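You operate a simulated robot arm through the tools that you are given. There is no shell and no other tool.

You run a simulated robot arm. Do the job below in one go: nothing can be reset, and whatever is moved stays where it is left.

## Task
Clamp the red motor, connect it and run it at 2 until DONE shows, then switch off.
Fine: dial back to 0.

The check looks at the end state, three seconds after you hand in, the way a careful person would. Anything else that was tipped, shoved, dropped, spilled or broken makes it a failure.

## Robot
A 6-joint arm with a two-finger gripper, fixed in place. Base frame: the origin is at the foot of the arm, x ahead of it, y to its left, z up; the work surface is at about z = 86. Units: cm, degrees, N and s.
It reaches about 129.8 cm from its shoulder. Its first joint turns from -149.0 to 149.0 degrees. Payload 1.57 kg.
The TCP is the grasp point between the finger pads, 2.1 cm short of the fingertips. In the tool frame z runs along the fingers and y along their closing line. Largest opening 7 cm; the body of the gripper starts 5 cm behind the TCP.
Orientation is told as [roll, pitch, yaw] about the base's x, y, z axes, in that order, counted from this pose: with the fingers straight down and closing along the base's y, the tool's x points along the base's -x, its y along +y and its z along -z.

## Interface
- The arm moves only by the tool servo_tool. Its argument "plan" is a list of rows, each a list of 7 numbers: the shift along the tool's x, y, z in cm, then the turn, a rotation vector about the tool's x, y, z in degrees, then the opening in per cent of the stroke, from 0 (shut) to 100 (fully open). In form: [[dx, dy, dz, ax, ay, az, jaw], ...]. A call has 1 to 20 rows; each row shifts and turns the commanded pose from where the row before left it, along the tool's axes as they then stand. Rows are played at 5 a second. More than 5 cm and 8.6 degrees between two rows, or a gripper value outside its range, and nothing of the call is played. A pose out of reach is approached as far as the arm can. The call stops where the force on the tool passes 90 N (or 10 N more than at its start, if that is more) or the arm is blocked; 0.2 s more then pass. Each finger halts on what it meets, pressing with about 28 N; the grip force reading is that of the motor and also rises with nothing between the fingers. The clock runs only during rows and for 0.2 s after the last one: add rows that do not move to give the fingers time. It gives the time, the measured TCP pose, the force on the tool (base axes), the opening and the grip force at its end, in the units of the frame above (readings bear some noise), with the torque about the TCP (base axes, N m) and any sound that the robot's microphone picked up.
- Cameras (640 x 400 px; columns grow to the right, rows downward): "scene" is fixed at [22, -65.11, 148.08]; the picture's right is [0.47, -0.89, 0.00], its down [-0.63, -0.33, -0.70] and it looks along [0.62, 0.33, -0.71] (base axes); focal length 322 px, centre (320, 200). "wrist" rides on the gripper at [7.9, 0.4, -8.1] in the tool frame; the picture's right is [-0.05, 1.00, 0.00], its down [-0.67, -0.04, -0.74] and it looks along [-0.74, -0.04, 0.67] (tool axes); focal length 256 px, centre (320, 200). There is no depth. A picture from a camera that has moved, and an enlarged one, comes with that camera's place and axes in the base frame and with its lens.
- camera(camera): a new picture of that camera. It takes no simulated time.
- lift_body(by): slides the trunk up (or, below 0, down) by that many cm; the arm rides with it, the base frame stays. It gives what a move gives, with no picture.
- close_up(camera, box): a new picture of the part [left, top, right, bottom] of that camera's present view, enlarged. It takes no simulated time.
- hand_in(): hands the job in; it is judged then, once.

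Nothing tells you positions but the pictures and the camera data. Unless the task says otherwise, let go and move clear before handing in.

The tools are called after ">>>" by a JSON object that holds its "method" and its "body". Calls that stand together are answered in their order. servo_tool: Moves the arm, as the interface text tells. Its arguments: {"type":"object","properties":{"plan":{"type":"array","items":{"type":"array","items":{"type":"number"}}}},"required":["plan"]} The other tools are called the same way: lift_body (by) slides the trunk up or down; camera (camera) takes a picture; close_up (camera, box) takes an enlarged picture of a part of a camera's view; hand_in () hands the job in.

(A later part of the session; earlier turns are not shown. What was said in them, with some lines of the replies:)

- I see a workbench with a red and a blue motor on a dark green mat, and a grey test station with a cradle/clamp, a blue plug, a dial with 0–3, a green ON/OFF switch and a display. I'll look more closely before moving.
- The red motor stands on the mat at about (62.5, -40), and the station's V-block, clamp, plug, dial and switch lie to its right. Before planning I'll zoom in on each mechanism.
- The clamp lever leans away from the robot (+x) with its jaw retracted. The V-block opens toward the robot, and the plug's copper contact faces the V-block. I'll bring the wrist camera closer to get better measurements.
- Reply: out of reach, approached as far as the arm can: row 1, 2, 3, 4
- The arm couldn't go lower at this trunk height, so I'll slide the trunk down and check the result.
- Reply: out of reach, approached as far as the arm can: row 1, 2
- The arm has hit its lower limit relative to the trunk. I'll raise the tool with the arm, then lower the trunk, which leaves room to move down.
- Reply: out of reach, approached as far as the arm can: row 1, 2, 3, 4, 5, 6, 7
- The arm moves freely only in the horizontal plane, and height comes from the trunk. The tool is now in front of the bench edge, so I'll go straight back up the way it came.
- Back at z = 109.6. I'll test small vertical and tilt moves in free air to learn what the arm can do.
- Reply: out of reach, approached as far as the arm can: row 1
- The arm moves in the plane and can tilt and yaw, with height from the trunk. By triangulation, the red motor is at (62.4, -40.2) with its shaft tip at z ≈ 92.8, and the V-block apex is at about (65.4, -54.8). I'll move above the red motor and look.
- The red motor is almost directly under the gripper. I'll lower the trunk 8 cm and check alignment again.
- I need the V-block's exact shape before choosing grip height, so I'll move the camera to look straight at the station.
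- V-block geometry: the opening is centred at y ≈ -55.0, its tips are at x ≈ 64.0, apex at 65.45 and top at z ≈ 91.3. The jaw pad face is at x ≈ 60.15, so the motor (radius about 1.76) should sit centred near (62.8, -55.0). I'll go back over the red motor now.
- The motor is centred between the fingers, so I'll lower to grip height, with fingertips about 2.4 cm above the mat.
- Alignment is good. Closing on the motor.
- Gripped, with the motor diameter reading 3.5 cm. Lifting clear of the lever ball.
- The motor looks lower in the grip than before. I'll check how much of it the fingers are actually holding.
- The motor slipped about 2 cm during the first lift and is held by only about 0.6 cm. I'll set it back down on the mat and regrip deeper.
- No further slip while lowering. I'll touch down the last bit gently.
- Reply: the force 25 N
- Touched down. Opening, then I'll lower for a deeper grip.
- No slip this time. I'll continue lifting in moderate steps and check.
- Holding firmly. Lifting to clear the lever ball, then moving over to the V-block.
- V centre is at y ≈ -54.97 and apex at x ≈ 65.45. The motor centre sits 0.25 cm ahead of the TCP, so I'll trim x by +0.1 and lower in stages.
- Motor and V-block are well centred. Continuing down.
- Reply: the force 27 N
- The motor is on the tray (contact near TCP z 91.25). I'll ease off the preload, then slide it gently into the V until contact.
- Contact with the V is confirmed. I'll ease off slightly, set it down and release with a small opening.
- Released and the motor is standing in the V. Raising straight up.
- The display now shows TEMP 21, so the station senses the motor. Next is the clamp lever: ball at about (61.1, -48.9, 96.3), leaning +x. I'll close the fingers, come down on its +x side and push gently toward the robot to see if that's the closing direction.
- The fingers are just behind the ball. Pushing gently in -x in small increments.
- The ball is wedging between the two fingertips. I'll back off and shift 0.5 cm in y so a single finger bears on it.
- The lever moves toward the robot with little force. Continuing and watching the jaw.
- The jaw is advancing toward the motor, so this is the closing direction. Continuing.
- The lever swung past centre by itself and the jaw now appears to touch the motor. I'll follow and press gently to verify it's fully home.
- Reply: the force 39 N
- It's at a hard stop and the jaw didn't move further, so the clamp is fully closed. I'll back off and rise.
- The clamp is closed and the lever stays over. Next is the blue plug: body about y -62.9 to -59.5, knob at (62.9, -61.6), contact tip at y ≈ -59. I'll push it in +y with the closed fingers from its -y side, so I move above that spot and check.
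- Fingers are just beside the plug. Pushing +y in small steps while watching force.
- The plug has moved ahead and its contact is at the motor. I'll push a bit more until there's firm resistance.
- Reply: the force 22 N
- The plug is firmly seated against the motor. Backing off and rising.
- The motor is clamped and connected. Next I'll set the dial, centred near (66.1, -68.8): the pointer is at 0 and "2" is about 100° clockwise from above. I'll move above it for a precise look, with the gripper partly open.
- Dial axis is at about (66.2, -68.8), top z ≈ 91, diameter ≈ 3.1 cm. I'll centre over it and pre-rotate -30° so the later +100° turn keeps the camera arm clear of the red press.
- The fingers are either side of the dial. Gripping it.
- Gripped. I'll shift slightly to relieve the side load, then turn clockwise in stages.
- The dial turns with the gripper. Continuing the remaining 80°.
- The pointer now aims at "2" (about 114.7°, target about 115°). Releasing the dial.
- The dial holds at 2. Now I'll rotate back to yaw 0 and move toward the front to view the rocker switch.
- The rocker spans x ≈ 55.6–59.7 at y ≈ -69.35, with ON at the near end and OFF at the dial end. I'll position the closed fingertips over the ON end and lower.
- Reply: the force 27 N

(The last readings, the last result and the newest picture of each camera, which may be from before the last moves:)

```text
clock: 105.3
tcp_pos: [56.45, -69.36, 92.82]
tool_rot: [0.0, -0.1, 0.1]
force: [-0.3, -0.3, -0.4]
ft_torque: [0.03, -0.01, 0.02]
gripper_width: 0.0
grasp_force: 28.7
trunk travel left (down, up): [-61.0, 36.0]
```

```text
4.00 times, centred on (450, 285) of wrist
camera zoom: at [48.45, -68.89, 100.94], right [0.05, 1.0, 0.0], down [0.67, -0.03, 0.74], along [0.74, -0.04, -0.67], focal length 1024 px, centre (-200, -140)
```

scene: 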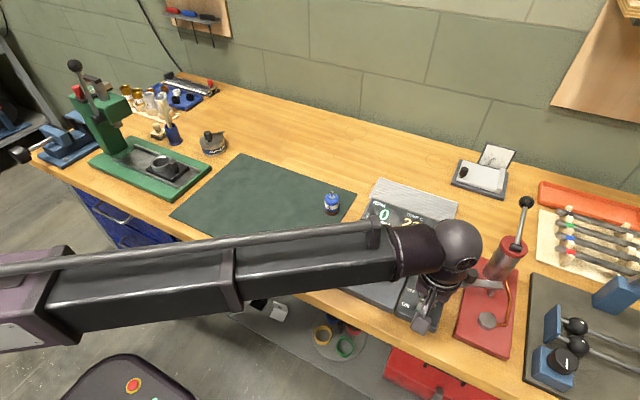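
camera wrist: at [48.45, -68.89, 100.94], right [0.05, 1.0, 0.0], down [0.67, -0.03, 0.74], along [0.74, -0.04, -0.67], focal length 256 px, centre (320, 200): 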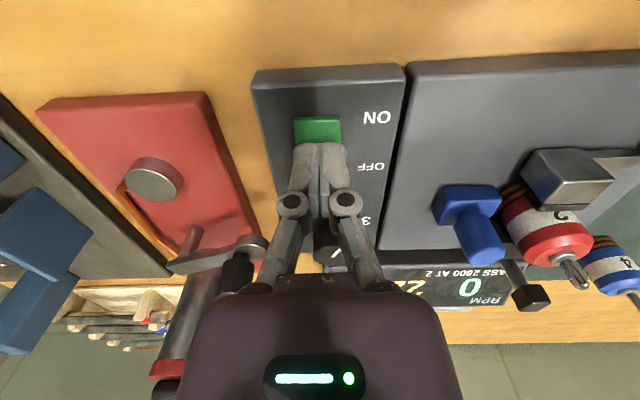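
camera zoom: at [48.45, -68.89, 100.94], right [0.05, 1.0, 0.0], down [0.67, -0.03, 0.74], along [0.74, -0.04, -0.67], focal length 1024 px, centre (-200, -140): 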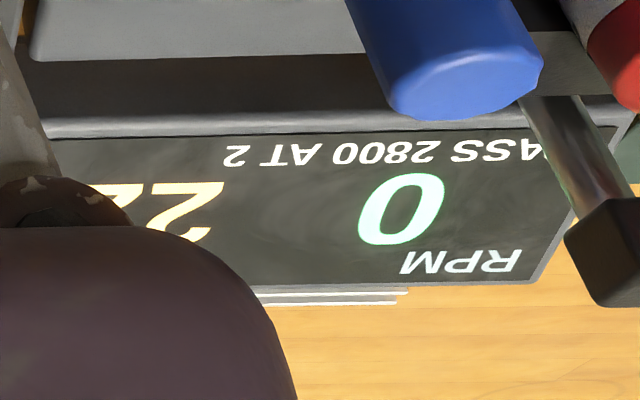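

>>> {"method": "servo_tool", "body": {"plan": [[0, 0, 0, 0, 0, 0, 0]]}}

>>> {"method": "close_up", "body": {"camera": "wrist", "box": [370, 200, 610, 320]}}

```text
clock: 105.7
tcp_pos: [56.38, -69.36, 92.86]
tool_rot: [0.0, 0.0, 0.1]
force: [-0.4, -0.2, -0.2]
ft_torque: [-0.02, -0.01, 0.02]
gripper_width: 0.0
grasp_force: 28.6
trunk travel left (down, up): [-61.0, 36.0]
```

```text
2.67 times, centred on (490, 260) of wrist
camera zoom: at [48.46, -68.9, 100.94], right [0.05, 1.0, 0.0], down [0.67, -0.03, 0.74], along [0.74, -0.04, -0.67], focal length 683 px, centre (-133, 40)
```

zoom: 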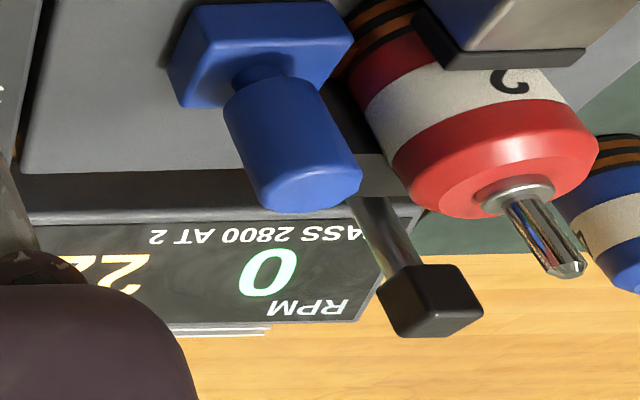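

>>> {"method": "lift_body", "body": {"by": 7}}

>>> {"method": "camera", "body": {"camera": "wrist"}}

>>> {"method": "close_up", "body": {"camera": "scene", "box": [340, 180, 480, 330]}}

```text
clock: 106.8
tcp_pos: [56.4, -69.21, 99.8]
tool_rot: [0.0, 0.0, 0.1]
force: [0.2, 0.1, -0.9]
ft_torque: [-0.01, 0.02, 0.0]
gripper_width: 0.0
grasp_force: 28.5
trunk travel left (down, up): [-68.0, 29.0]
```

```text
taken
camera wrist: at [48.47, -68.9, 107.93], right [0.05, 1.0, 0.0], down [0.67, -0.03, 0.74], along [0.74, -0.04, -0.67], focal length 256 px, centre (320, 200)
```

wrist: 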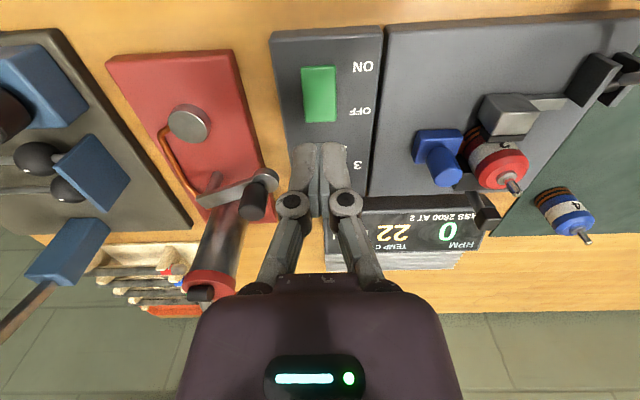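

```text
2.67 times, centred on (410, 255) of scene
camera zoom: at [22.0, -65.11, 148.08], right [0.47, -0.89, 0.0], down [-0.63, -0.33, -0.7], along [0.62, 0.33, -0.71], focal length 858 px, centre (80, 53)
```

zoom: 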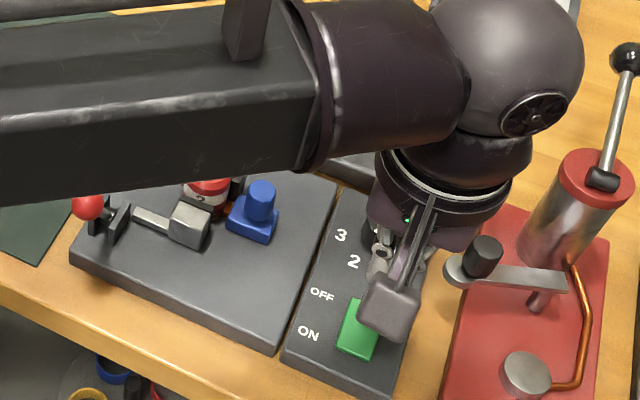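

>>> {"method": "servo_tool", "body": {"plan": [[-1, 3, 0, 0, 0, 0, 0], [-1, 3, 0, 0, 0, 0, 0], [-1, 3, 0, 0, 0, 0, 0], [-1, 3, 0, 0, 0, 0, 0]]}}

>>> {"method": "camera", "body": {"camera": "wrist"}}

>>> {"method": "camera", "body": {"camera": "scene"}}

```text
clock: 107.8
tcp_pos: [60.47, -57.28, 99.76]
tool_rot: [0.1, 0.0, 0.1]
force: [0.0, 0.3, 0.0]
ft_torque: [-0.05, -0.01, 0.03]
gripper_width: 0.0
grasp_force: 28.8
trunk travel left (down, up): [-68.0, 29.0]
```

```text
taken
camera wrist: at [52.42, -56.83, 107.95], right [0.05, 1.0, 0.0], down [0.67, -0.03, 0.74], along [0.74, -0.04, -0.67], focal length 256 px, centre (320, 200)
```

wrist: 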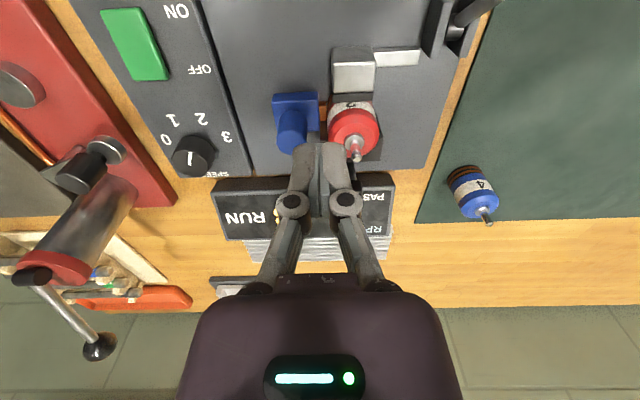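

```text
taken
```

scene: 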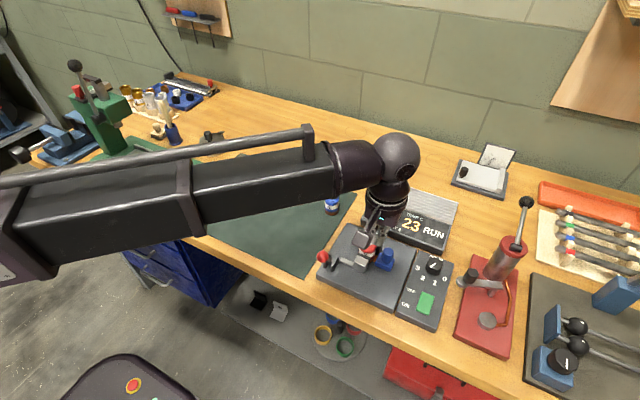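

The status shows RUN with TEMP 23. I'll check RPM and the dial pointer.

>>> {"method": "close_up", "body": {"camera": "wrist", "box": [140, 80, 260, 240]}}

>>> {"method": "close_up", "body": {"camera": "wrist", "box": [200, 160, 420, 270]}}

>>> {"method": "close_up", "body": {"camera": "scene", "box": [380, 200, 460, 320]}}

```text
2.50 times, centred on (200, 160) of wrist
camera zoom: at [52.42, -56.83, 107.95], right [0.05, 1.0, 0.0], down [0.67, -0.03, 0.74], along [0.74, -0.04, -0.67], focal length 640 px, centre (620, 300)
```

zoom: 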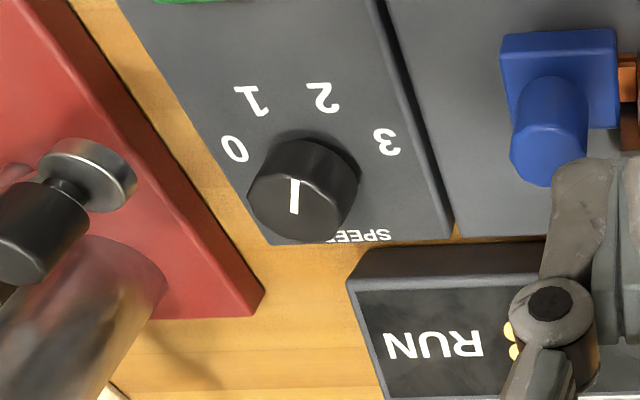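

```text
2.91 times, centred on (310, 215) of wrist
camera zoom: at [52.42, -56.83, 107.95], right [0.05, 1.0, 0.0], down [0.67, -0.03, 0.74], along [0.74, -0.04, -0.67], focal length 745 px, centre (349, 156)
```

zoom: 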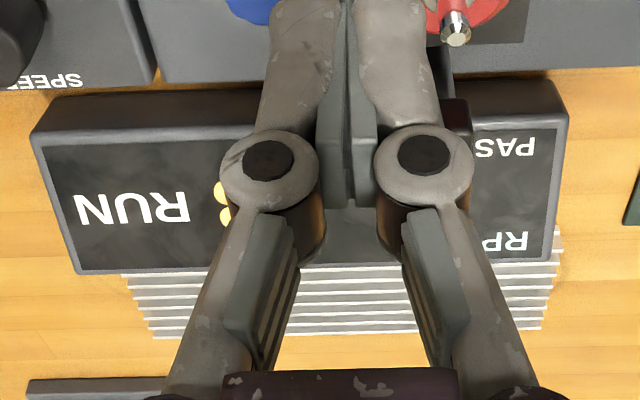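

```text
3.33 times, centred on (420, 260) of scene
camera zoom: at [22.0, -65.11, 148.08], right [0.47, -0.89, 0.0], down [-0.63, -0.33, -0.7], along [0.62, 0.33, -0.71], focal length 1073 px, centre (-13, 0)
```

zoom: 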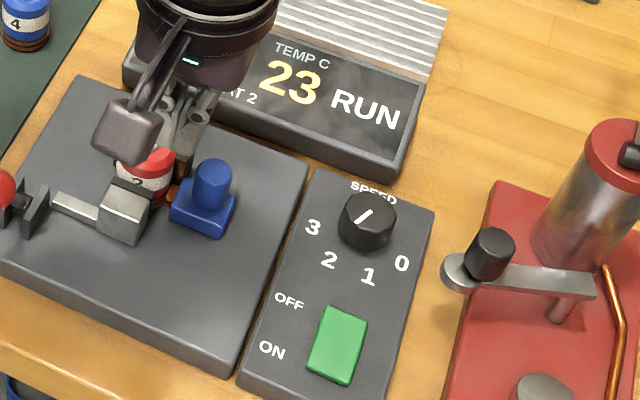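

RUN is showing and the dial is at 2 (115°). I'll move back near the switch to a spot where the wrist camera can see the whole display.

>>> {"method": "servo_tool", "body": {"plan": [[0.6, -2.7, 0, 0, 0, 0, 0], [0.6, -2.7, 0, 0, 0, 0, 0], [0.6, -2.7, 0, 0, 0, 0, 0], [0.6, -2.7, 0, 0, 0, 0, 0], [0.6, -2.6, 0, 0, 0, 0, 0], [0.4, -2.3, 0, 0, 0, 0, 0]]}}

>>> {"method": "camera", "body": {"camera": "wrist"}}

>>> {"method": "close_up", "body": {"camera": "wrist", "box": [350, 160, 550, 290]}}

```text
clock: 109.2
tcp_pos: [56.91, -73.18, 99.94]
tool_rot: [0.0, 0.1, 0.1]
force: [0.1, -0.2, 0.1]
ft_torque: [0.0, 0.0, 0.01]
gripper_width: 0.01
grasp_force: 28.6
trunk travel left (down, up): [-68.0, 29.0]
```

```text
taken
camera wrist: at [48.98, -72.76, 107.92], right [0.05, 1.0, 0.0], down [0.67, -0.03, 0.74], along [0.74, -0.04, -0.67], focal length 256 px, centre (320, 200)
```

wrist: 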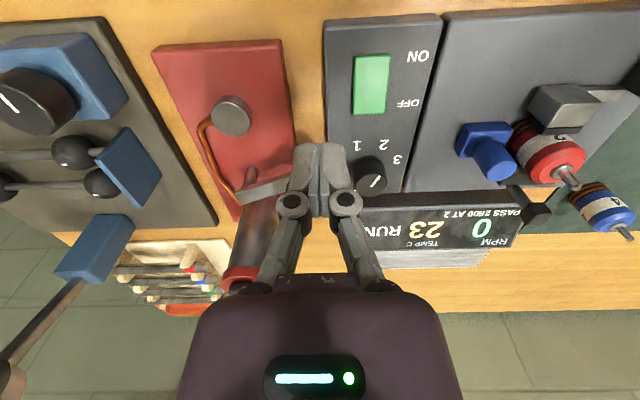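

```text
3.08 times, centred on (450, 225) of wrist
camera zoom: at [48.98, -72.76, 107.92], right [0.05, 1.0, 0.0], down [0.67, -0.03, 0.74], along [0.74, -0.04, -0.67], focal length 788 px, centre (-80, 123)
```

zoom: 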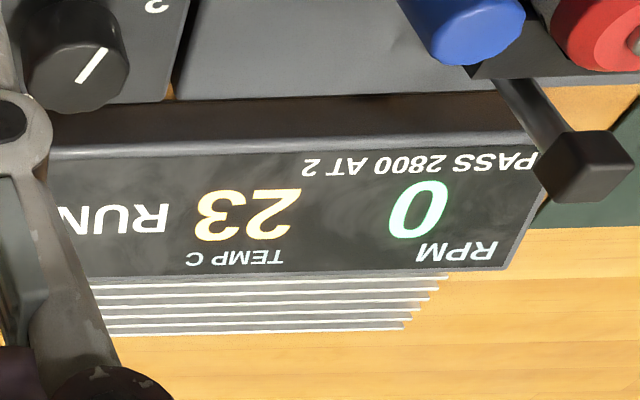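

RUN shows but RPM reads 0. I'll let a second pass and compare.

>>> {"method": "servo_tool", "body": {"plan": [[0, 0, 0, 0, 0, 0, 0], [0, 0, 0, 0, 0, 0, 0], [0, 0, 0, 0, 0, 0, 0], [0, 0, 0, 0, 0, 0, 0]]}}

>>> {"method": "close_up", "body": {"camera": "wrist", "box": [350, 80, 640, 290]}}

>>> {"method": "close_up", "body": {"camera": "wrist", "box": [440, 90, 600, 220]}}

```text
clock: 110.2
tcp_pos: [57.02, -73.09, 99.94]
tool_rot: [0.0, 0.0, 0.1]
force: [0.6, -0.9, 0.0]
ft_torque: [-0.03, -0.06, 0.03]
gripper_width: 0.01
grasp_force: 28.7
trunk travel left (down, up): [-68.0, 29.0]
```

```text
1.90 times, centred on (495, 185) of wrist
camera zoom: at [48.98, -72.7, 107.94], right [0.05, 1.0, 0.0], down [0.67, -0.03, 0.74], along [0.74, -0.04, -0.67], focal length 488 px, centre (-13, 229)
```

zoom: 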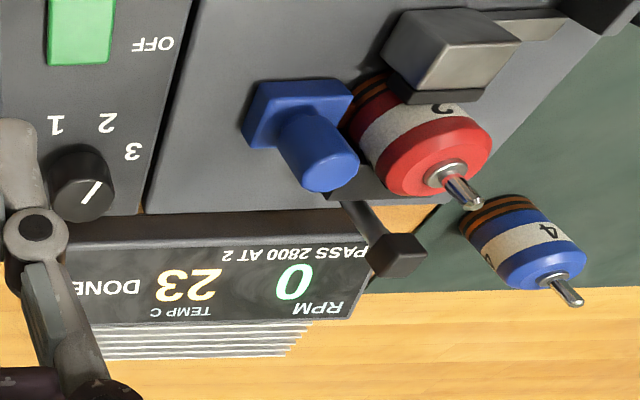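

```text
3.08 times, centred on (520, 155) of wrist
camera zoom: at [48.98, -72.7, 107.94], right [0.05, 1.0, 0.0], down [0.67, -0.03, 0.74], along [0.74, -0.04, -0.67], focal length 788 px, centre (-295, 338)
```

zoom: 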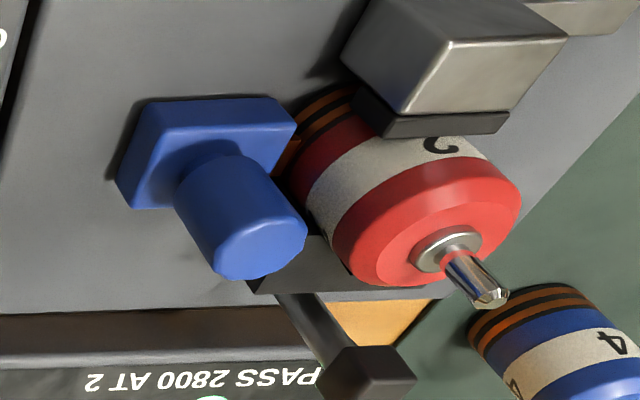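

DONE is showing now. Before switching off I'll take a close look at the contact and the display, since RPM read 0 throughout.

>>> {"method": "close_up", "body": {"camera": "wrist", "box": [480, 100, 560, 170]}}

>>> {"method": "close_up", "body": {"camera": "wrist", "box": [350, 190, 540, 280]}}

>>> {"method": "camera", "body": {"camera": "scene"}}

```text
5.71 times, centred on (520, 135) of wrist
camera zoom: at [48.98, -72.7, 107.94], right [0.05, 1.0, 0.0], down [0.67, -0.03, 0.74], along [0.74, -0.04, -0.67], focal length 1463 px, centre (-823, 571)
```

zoom: 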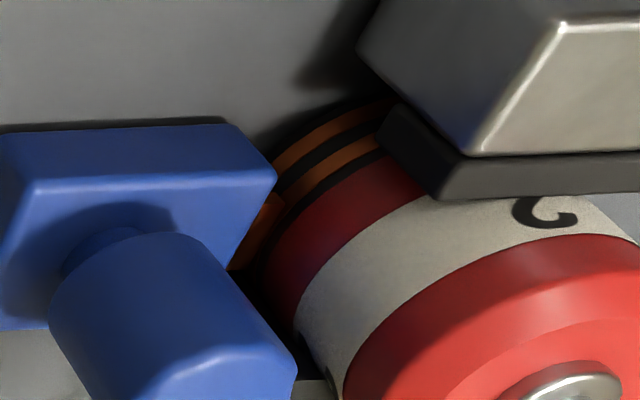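

```text
3.37 times, centred on (445, 235) of wrist
camera zoom: at [48.98, -72.7, 107.94], right [0.05, 1.0, 0.0], down [0.67, -0.03, 0.74], along [0.74, -0.04, -0.67], focal length 862 px, centre (-101, 82)
```

zoom: 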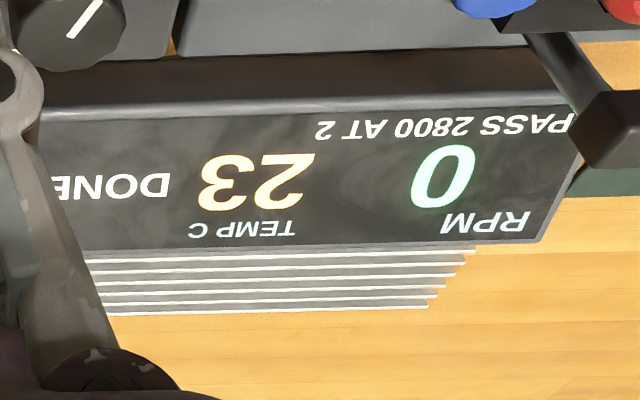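

```text
taken
```

scene: 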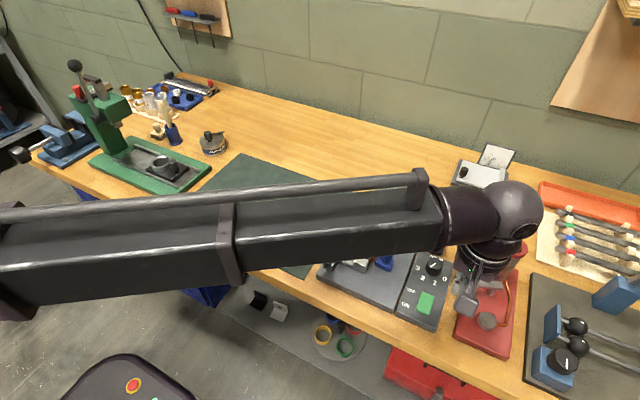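

The contact sits on the motor rings, TEMP rose, and the station reports DONE (RPM read 0 the whole time, which I'll report). Now switching off: moving the closed fingertips over the OFF end of the rocker.

>>> {"method": "servo_tool", "body": {"plan": [[-1, 1.9, 0, 0, 0, 0, 0], [-0.9, 1.9, 0, 0, 0, 0, 0], [0, 0, 0, 0, 0, 0, 0]]}}

>>> {"method": "lift_body", "body": {"by": -7.5}}

>>> {"method": "camera", "body": {"camera": "wrist"}}

```text
clock: 111.0
tcp_pos: [58.74, -69.11, 99.88]
tool_rot: [0.0, 0.0, 0.0]
force: [-0.2, -0.1, 0.1]
ft_torque: [0.0, -0.01, 0.0]
gripper_width: 0.0
grasp_force: 29.0
trunk travel left (down, up): [-68.0, 29.0]
```

```text
clock: 112.1
tcp_pos: [58.82, -69.22, 92.4]
tool_rot: [0.0, 0.0, 0.1]
force: [-0.3, 0.5, -1.1]
ft_torque: [-0.01, -0.04, 0.03]
gripper_width: 0.0
grasp_force: 28.6
trunk travel left (down, up): [-60.5, 36.5]
```

```text
taken
camera wrist: at [50.86, -68.84, 100.44], right [0.05, 1.0, 0.0], down [0.67, -0.03, 0.74], along [0.74, -0.04, -0.67], focal length 256 px, centre (320, 200)
```

wrist: 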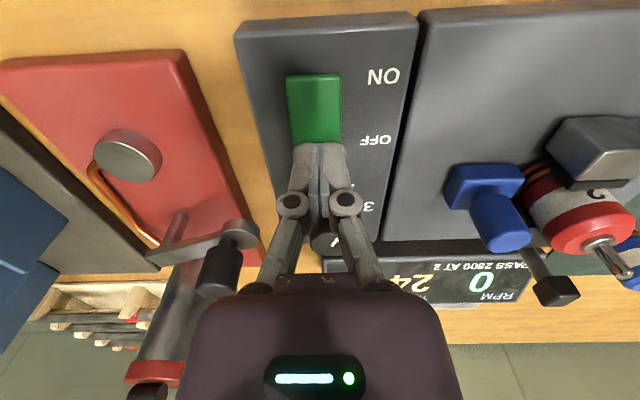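

>>> {"method": "lift_body", "body": {"by": -0.8}}

>>> {"method": "lift_body", "body": {"by": -0.3}}

>>> {"method": "lift_body", "body": {"by": -0.2}}

```text
clock: 112.7
tcp_pos: [58.75, -69.2, 91.5]
tool_rot: [-0.1, 0.1, 0.1]
force: [-0.1, -0.1, -0.6]
ft_torque: [0.0, 0.03, 0.0]
gripper_width: 0.0
grasp_force: 28.6
trunk travel left (down, up): [-59.7, 37.3]
```

```text
clock: 113.2
tcp_pos: [58.82, -69.33, 91.23]
tool_rot: [-0.1, 0.0, 0.1]
force: [1.7, -0.3, 2.8]
ft_torque: [0.0, -0.07, -0.01]
gripper_width: 0.63
grasp_force: 28.9
trunk travel left (down, up): [-59.4, 37.6]
```

```text
clock: 113.7
tcp_pos: [58.74, -69.26, 91.09]
tool_rot: [0.0, 0.0, 0.1]
force: [2.1, -1.6, 4.1]
ft_torque: [0.03, -0.02, 0.01]
gripper_width: 0.62
grasp_force: 28.2
trunk travel left (down, up): [-59.2, 37.8]
```

>>> {"method": "lift_body", "body": {"by": -0.2}}

>>> {"method": "close_up", "body": {"camera": "wrist", "box": [250, 50, 420, 170]}}

```text
clock: 114.2
tcp_pos: [58.68, -69.24, 91.11]
tool_rot: [-0.2, -0.3, 0.0]
force: [12.1, -9.7, 34.1]
ft_torque: [-0.16, -0.01, 0.08]
gripper_width: 0.6
grasp_force: 28.7
trunk travel left (down, up): [-59.0, 38.0]
```

```text
3.33 times, centred on (335, 110) of wrist
camera zoom: at [50.85, -68.79, 99.13], right [0.05, 1.0, 0.0], down [0.66, -0.03, 0.75], along [0.75, -0.04, -0.67], focal length 853 px, centre (270, 500)
```

zoom: 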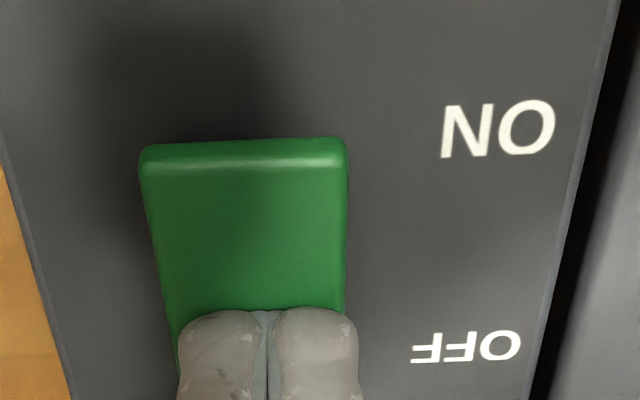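

Pressed with 34 N. Lifting and checking the status.

>>> {"method": "lift_body", "body": {"by": 9}}

>>> {"method": "camera", "body": {"camera": "wrist"}}

>>> {"method": "close_up", "body": {"camera": "wrist", "box": [250, 0, 420, 150]}}

```text
clock: 115.5
tcp_pos: [58.87, -69.22, 99.82]
tool_rot: [0.0, 0.0, 0.2]
force: [-0.2, 0.1, -0.4]
ft_torque: [0.0, -0.01, -0.01]
gripper_width: 0.0
grasp_force: 28.8
trunk travel left (down, up): [-68.0, 29.0]
```

```text
taken
camera wrist: at [50.87, -68.86, 107.92], right [0.05, 1.0, 0.0], down [0.67, -0.03, 0.74], along [0.74, -0.04, -0.67], focal length 256 px, centre (320, 200)
```

wrist: 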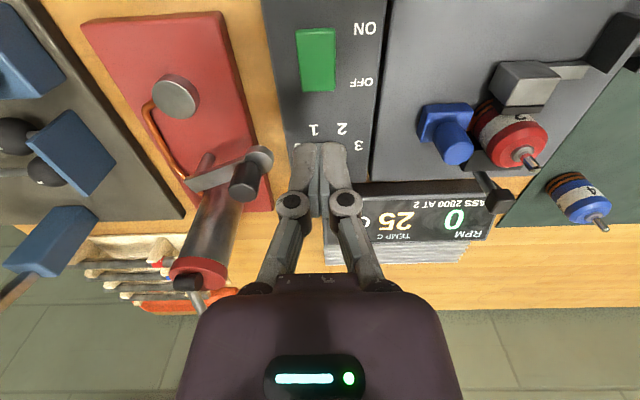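

```text
2.67 times, centred on (335, 75) of wrist
camera zoom: at [50.87, -68.86, 107.92], right [0.05, 1.0, 0.0], down [0.67, -0.03, 0.74], along [0.74, -0.04, -0.67], focal length 683 px, centre (280, 533)
```

zoom: 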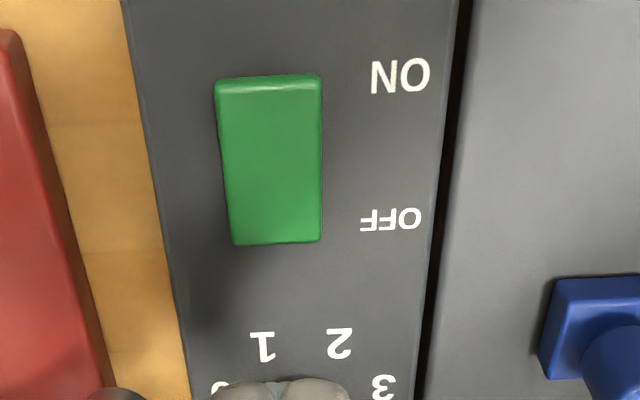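

The rocker has flipped back and its lamp is dark. Now I'll move over the dial to return it to 0, checking the status on the way.

>>> {"method": "servo_tool", "body": {"plan": [[-2.5, 0.14, 0, 0, 0, 0, 30], [-2.5, 0.14, 0, 0, 0, 0, 60], [-2.43, 0.13, 0, 0, 0, 0, 66], [0, 0, 0, 0, 0, 0, 66], [0, 0, 0, 0, 0, 0, 66]]}}

>>> {"method": "camera", "body": {"camera": "wrist"}}

>>> {"method": "close_up", "body": {"camera": "wrist", "box": [240, 0, 400, 140]}}

```text
clock: 116.7
tcp_pos: [66.15, -68.87, 99.72]
tool_rot: [0.0, 0.0, 0.1]
force: [-0.2, -0.5, 0.4]
ft_torque: [0.0, 0.0, 0.0]
gripper_width: 4.62
grasp_force: 0.0
trunk travel left (down, up): [-68.0, 29.0]
```

```text
taken
camera wrist: at [58.32, -68.38, 107.94], right [0.05, 1.0, 0.0], down [0.67, -0.03, 0.74], along [0.74, -0.04, -0.67], focal length 256 px, centre (320, 200)
```

wrist: 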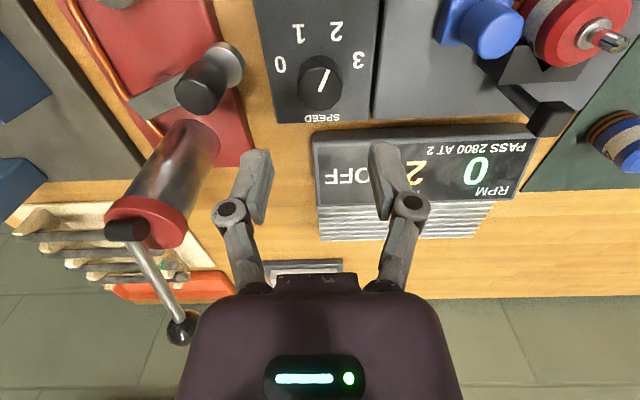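

```text
2.86 times, centred on (320, 70) of wrist
camera zoom: at [58.32, -68.38, 107.94], right [0.05, 1.0, 0.0], down [0.67, -0.03, 0.74], along [0.74, -0.04, -0.67], focal length 731 px, centre (320, 571)
```

zoom: 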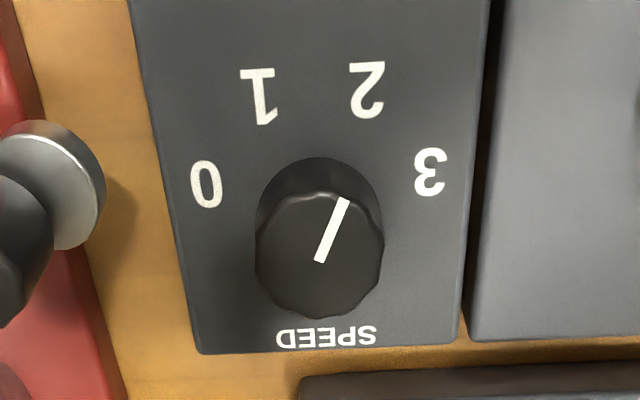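

The display confirms OFF, and the pointer is still at 2. I'll pre-rotate +70°, then descend and grip the dial.

>>> {"method": "servo_tool", "body": {"plan": [[0, 0, 0, 0, 0, 7, 66], [0, 0, 0, 0, 0, 7, 66], [0, 0, 0, 0, 0, 7, 66], [0, 0, 0, 0, 0, 7, 66], [0, 0, 0, 0, 0, 7, 66], [0, 0, 0, 0, 0, 7, 66], [0, 0, 0, 0, 0, 7, 66], [0, 0, 0, 0, 0, 7, 66], [0, 0, 0, 0, 0, 7, 66], [0, 0, 0, 0, 0, 7, 66], [0, 0, 0, 0, 0, 0, 66]]}}

>>> {"method": "close_up", "body": {"camera": "wrist", "box": [220, 0, 420, 160]}}

```text
clock: 119.1
tcp_pos: [66.22, -68.8, 99.76]
tool_rot: [0.1, 0.0, -70.0]
force: [-0.2, -0.1, -0.8]
ft_torque: [0.0, 0.03, 0.03]
gripper_width: 4.59
grasp_force: 0.0
trunk travel left (down, up): [-68.0, 29.0]
```

```text
2.50 times, centred on (320, 80) of wrist
camera zoom: at [63.94, -61.22, 107.94], right [0.96, 0.29, 0.0], down [0.19, -0.64, 0.74], along [0.22, -0.71, -0.67], focal length 640 px, centre (320, 500)
```

zoom: 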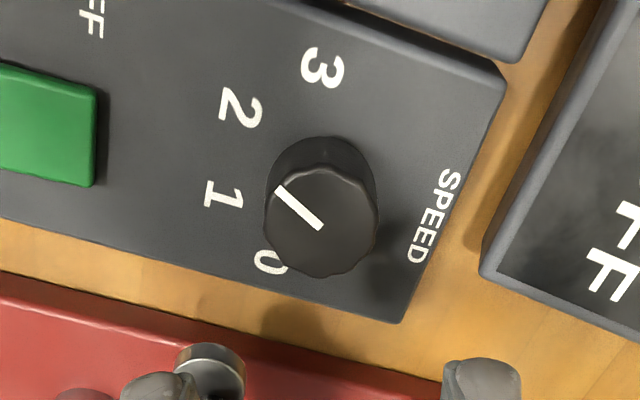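

>>> {"method": "lift_body", "body": {"by": -6}}

>>> {"method": "lift_body", "body": {"by": -2.8}}

>>> {"method": "close_up", "body": {"camera": "wrist", "box": [230, 60, 400, 220]}}

```text
clock: 120.1
tcp_pos: [66.28, -68.71, 93.92]
tool_rot: [-0.1, 0.1, -70.0]
force: [-0.2, -0.3, -0.1]
ft_torque: [-0.01, 0.01, -0.02]
gripper_width: 4.62
grasp_force: 0.1
trunk travel left (down, up): [-62.0, 35.0]
```

```text
clock: 120.8
tcp_pos: [66.29, -68.77, 91.01]
tool_rot: [-0.1, 0.0, -69.9]
force: [0.6, -0.3, 0.7]
ft_torque: [0.02, 0.0, 0.0]
gripper_width: 4.62
grasp_force: 0.0
trunk travel left (down, up): [-59.2, 37.8]
```

```text
2.50 times, centred on (315, 140) of wrist
camera zoom: at [63.92, -61.22, 99.14], right [0.96, 0.29, 0.0], down [0.2, -0.64, 0.74], along [0.22, -0.71, -0.67], focal length 640 px, centre (332, 350)
```

zoom: 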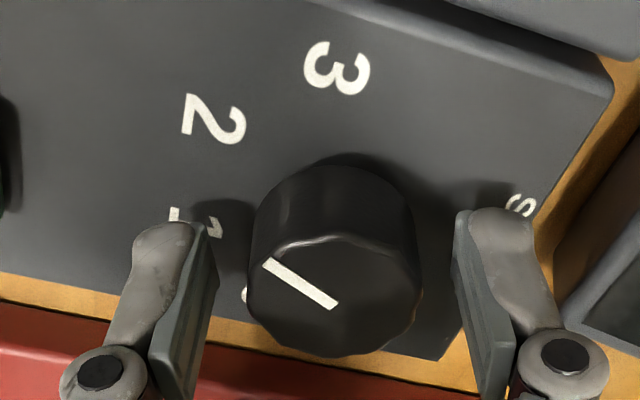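

Centred on the dial. Gripping and turning back counter-clockwise.

>>> {"method": "servo_tool", "body": {"plan": [[0, 0, 0, 0, 0, 0, 55], [0, 0, 0, 0, 0, 0, 45], [0, 0, 0, 0, 0, 0, 35], [0, 0, 0, 0, 0, 0, 20], [0, 0, 0, 0, 0, 0, 20]]}}

>>> {"method": "servo_tool", "body": {"plan": [[0, 0, 0, 0, 0, -5, 20], [0, 0, 0, 0, 0, -5, 20], [0, 0, 0, 0, 0, -5, 20], [0, 0, 0, 0, 0, -5, 20], [0, 0, 0, 0, 0, -5, 20], [0, 0, 0, 0, 0, -5, 20], [0, 0, 0, 0, 0, -5, 20], [0, 0, 0, 0, 0, -5, 20], [0, 0, 0, 0, 0, 0, 20]]}}

>>> {"method": "camera", "body": {"camera": "wrist"}}

```text
clock: 122.0
tcp_pos: [66.28, -68.87, 91.06]
tool_rot: [0.0, 0.0, -69.9]
force: [1.9, -0.4, 2.5]
ft_torque: [0.09, -0.05, -0.01]
gripper_width: 3.15
grasp_force: 31.9
trunk travel left (down, up): [-59.2, 37.8]
```

```text
clock: 124.0
tcp_pos: [66.23, -68.85, 91.21]
tool_rot: [0.0, 0.0, -29.9]
force: [4.2, -1.8, 3.7]
ft_torque: [-0.33, -0.42, 0.02]
gripper_width: 3.16
grasp_force: 31.5
trunk travel left (down, up): [-59.2, 37.8]
```

```text
taken
camera wrist: at [59.59, -64.5, 99.14], right [0.54, 0.84, 0.0], down [0.56, -0.36, 0.75], along [0.63, -0.4, -0.67], focal length 256 px, centre (320, 200)
```

wrist: 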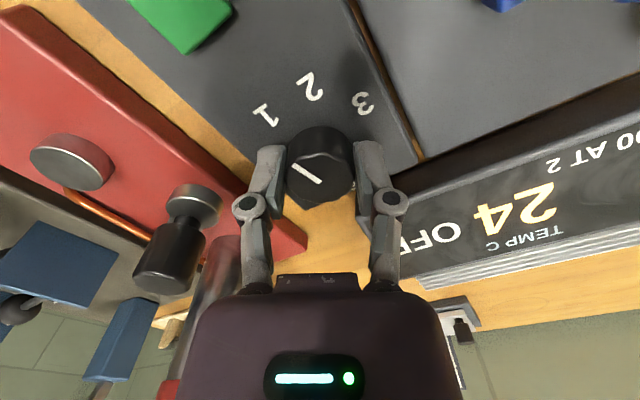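

>>> {"method": "servo_tool", "body": {"plan": [[0, 0, 0, 0, 0, -5, 20], [0, 0, 0, 0, 0, -5, 20], [0, 0, 0, 0, 0, -5, 20], [0, 0, 0, 0, 0, -5, 20], [0, 0, 0, 0, 0, -5, 20], [0, 0, 0, 0, 0, -5, 20], [0, 0, 0, 0, 0, -5, 20], [0, 0, 0, 0, 0, -5, 20], [0, 0, 0, 0, 0, -5, 20], [0, 0, 0, 0, 0, -5, 20], [0, 0, 0, 0, 0, 0, 20]]}}

>>> {"method": "servo_tool", "body": {"plan": [[0, 0, 0, 0, 0, -4, 20], [0, 0, 0, 0, 0, -4, 20], [0, 0, 0, 0, 0, -3, 20], [0, 0, 0, 0, 0, 0, 20]]}}

>>> {"method": "close_up", "body": {"camera": "wrist", "box": [230, 60, 400, 220]}}

```text
clock: 126.4
tcp_pos: [66.39, -68.79, 91.09]
tool_rot: [0.0, 0.0, 20.2]
force: [-2.9, -0.7, -0.2]
ft_torque: [-0.2, -0.03, 0.06]
gripper_width: 3.15
grasp_force: 31.8
trunk travel left (down, up): [-59.2, 37.8]
```

```text
clock: 127.4
tcp_pos: [66.33, -68.72, 91.02]
tool_rot: [0.0, 0.1, 31.2]
force: [-1.2, 0.2, 0.3]
ft_torque: [-0.1, 0.29, -0.3]
gripper_width: 3.15
grasp_force: 32.3
trunk travel left (down, up): [-59.2, 37.8]
```

```text
2.50 times, centred on (315, 140) of wrist
camera zoom: at [59.26, -72.57, 99.14], right [-0.47, 0.88, 0.0], down [0.59, 0.31, 0.75], along [0.66, 0.35, -0.67], focal length 640 px, centre (332, 350)
```

zoom: 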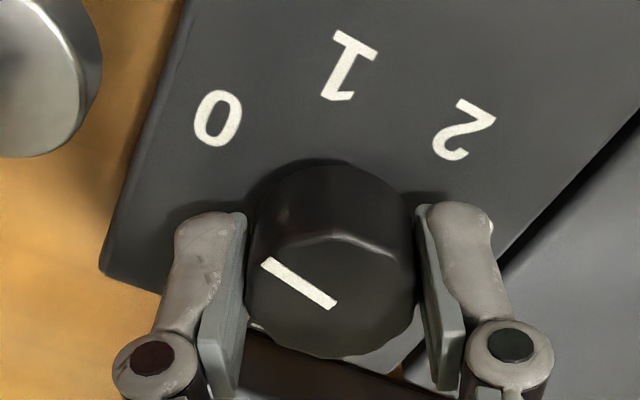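

The pointer is back at 0 (about 14°, same as at the start) and the dial meets its end stop. Releasing and rising.

>>> {"method": "servo_tool", "body": {"plan": [[0, 0, 0, 0, 0, 1, 20], [0, 0, 0, 0, 0, 0, 50], [0, 0, 0, 0, 0, 0, 60], [0, 0, 0, 0, 0, 0, 66], [0, 0, 0, 0, 0, 0, 66]]}}

>>> {"method": "lift_body", "body": {"by": 10}}

>>> {"method": "close_up", "body": {"camera": "wrist", "box": [250, 10, 390, 130]}}

>>> {"method": "camera", "body": {"camera": "wrist"}}

```text
clock: 128.6
tcp_pos: [66.36, -68.72, 91.1]
tool_rot: [0.0, 0.1, 30.1]
force: [-1.0, 0.8, 0.5]
ft_torque: [-0.01, 0.03, 0.0]
gripper_width: 4.62
grasp_force: 0.1
trunk travel left (down, up): [-59.2, 37.8]
```

```text
clock: 130.0
tcp_pos: [66.31, -68.82, 101.13]
tool_rot: [-0.1, -0.1, 30.1]
force: [-0.5, 0.8, 0.0]
ft_torque: [-0.02, 0.03, 0.0]
gripper_width: 4.59
grasp_force: 0.2
trunk travel left (down, up): [-69.2, 27.8]
```

```text
3.33 times, centred on (320, 70) of wrist
camera zoom: at [59.19, -72.43, 109.13], right [-0.45, 0.89, 0.0], down [0.59, 0.3, 0.74], along [0.66, 0.34, -0.67], focal length 853 px, centre (320, 633)
```

zoom: 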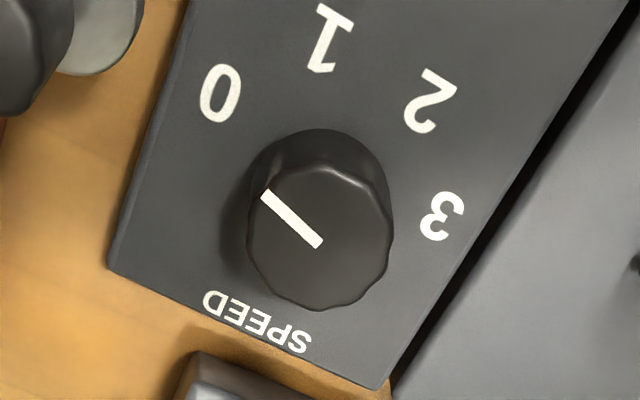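

```text
taken
camera wrist: at [59.19, -72.43, 109.13], right [-0.45, 0.89, 0.0], down [0.59, 0.3, 0.74], along [0.66, 0.34, -0.67], focal length 256 px, centre (320, 200)
```

wrist: 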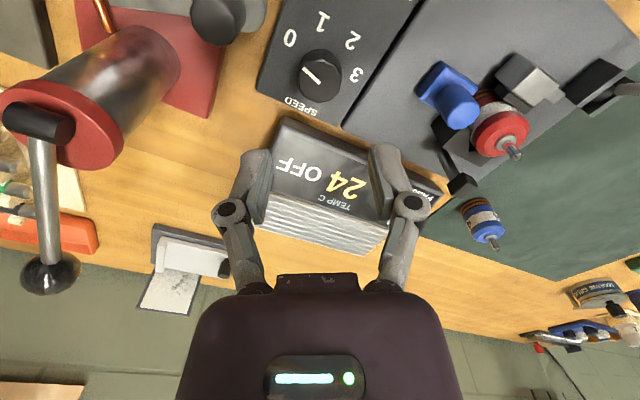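

The dial is at 0 and the display shows OFF. I'll move clear and take a full look at the end state.

>>> {"method": "lift_body", "body": {"by": 8}}

>>> {"method": "servo_tool", "body": {"plan": [[0, 0, 0, 0, 0, 7.5, 66], [0, 0, 0, 0, 0, 7.5, 66], [0, 0, 0, 0, 0, 7.5, 66], [0, 0, 0, 0, 0, 7.5, 66], [3, 3, 0, 0, 0, 0, 66], [3, 3, 0, 0, 0, 0, 66], [3, 3, 0, 0, 0, 0, 66], [3, 3, 0, 0, 0, 0, 66], [3, 3, 0, 0, 0, 0, 66], [3, 3, 0, 0, 0, 0, 66], [2, 4, 0, 0, 0, 0, 66], [0, 4, 0, 0, 0, 0, 66], [0, 0, 0, 0, 0, 0, 66]]}}

>>> {"method": "camera", "body": {"camera": "scene"}}

>>> {"method": "close_up", "body": {"camera": "scene", "box": [310, 175, 460, 330]}}

>>> {"method": "camera", "body": {"camera": "wrist"}}

```text
clock: 131.1
tcp_pos: [66.39, -68.88, 109.02]
tool_rot: [0.0, 0.0, 30.2]
force: [0.1, 0.0, 0.4]
ft_torque: [0.01, 0.0, 0.01]
gripper_width: 4.58
grasp_force: 0.0
trunk travel left (down, up): [-77.2, 19.8]
```

```text
clock: 133.9
tcp_pos: [46.13, -42.89, 109.07]
tool_rot: [-0.1, -0.1, 0.1]
force: [-0.5, 0.1, -0.9]
ft_torque: [0.02, -0.01, -0.01]
gripper_width: 4.63
grasp_force: 0.1
trunk travel left (down, up): [-77.2, 19.8]
```

```text
taken
```

scene: 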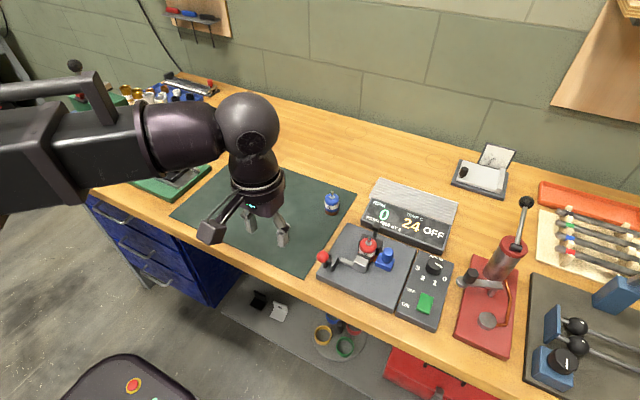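

```text
2.58 times, centred on (385, 252) of scene
camera zoom: at [22.0, -65.11, 148.08], right [0.47, -0.89, 0.0], down [-0.63, -0.33, -0.7], along [0.62, 0.33, -0.71], focal length 830 px, centre (152, 64)
```

zoom: 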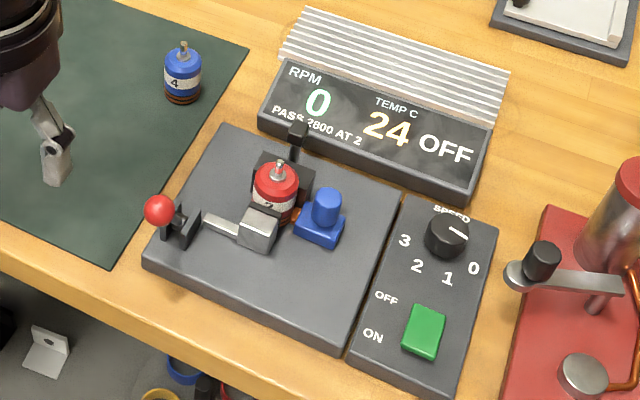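

```text
taken
camera wrist: at [38.22, -42.54, 117.13], right [0.05, 1.0, 0.0], down [0.67, -0.03, 0.74], along [0.74, -0.04, -0.67], focal length 256 px, centre (320, 200)
```

wrist: 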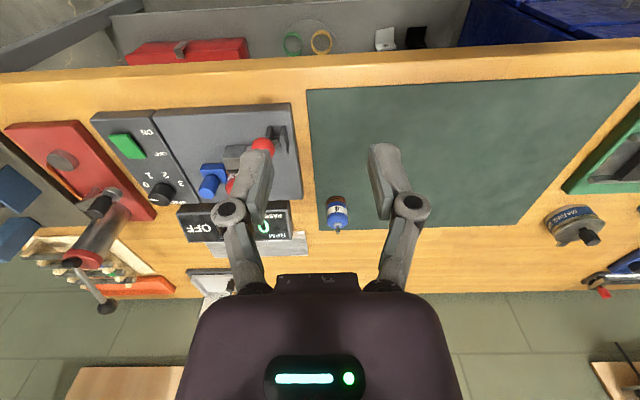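

Everything looks in order in the final view:
- The motor is clamped in the V and the plug is against its contact rings.
- The display reads OFF, the switch is off, and the dial pointer is at 0.
- The blue motor is untouched and the arm is clear.

Handing in.

>>> {"method": "hand_in", "body": {}}

```text
The job is handed in.
```

The red motor was clamped, connected and run with the dial at 2 until DONE showed. I then switched it off and turned the dial back to 0. I've handed the job in but haven't seen the result of the check.

**The motor may not have turned:** the RPM display read 0 in every look I got while the switch was on, and still 0 once DONE showed. The temperature rose from 21 to 25 °C, so it was probably drawing current. Either it didn't spin or its speed wasn't being sensed. I didn't run it a second time.

**Slip on the first lift:** the motor slid about 2 cm in the gripper. I set it back on the mat and gripped it lower; nothing was dropped or knocked over.

**End state:**
- **Motor:** the clamp lever is fully over, and the plug is pushed firmly against the motor's contact rings.
- **Switch and display:** both are off.
- **Surroundings:** the blue motor is where it was, and the arm is clear of the bench equipment.
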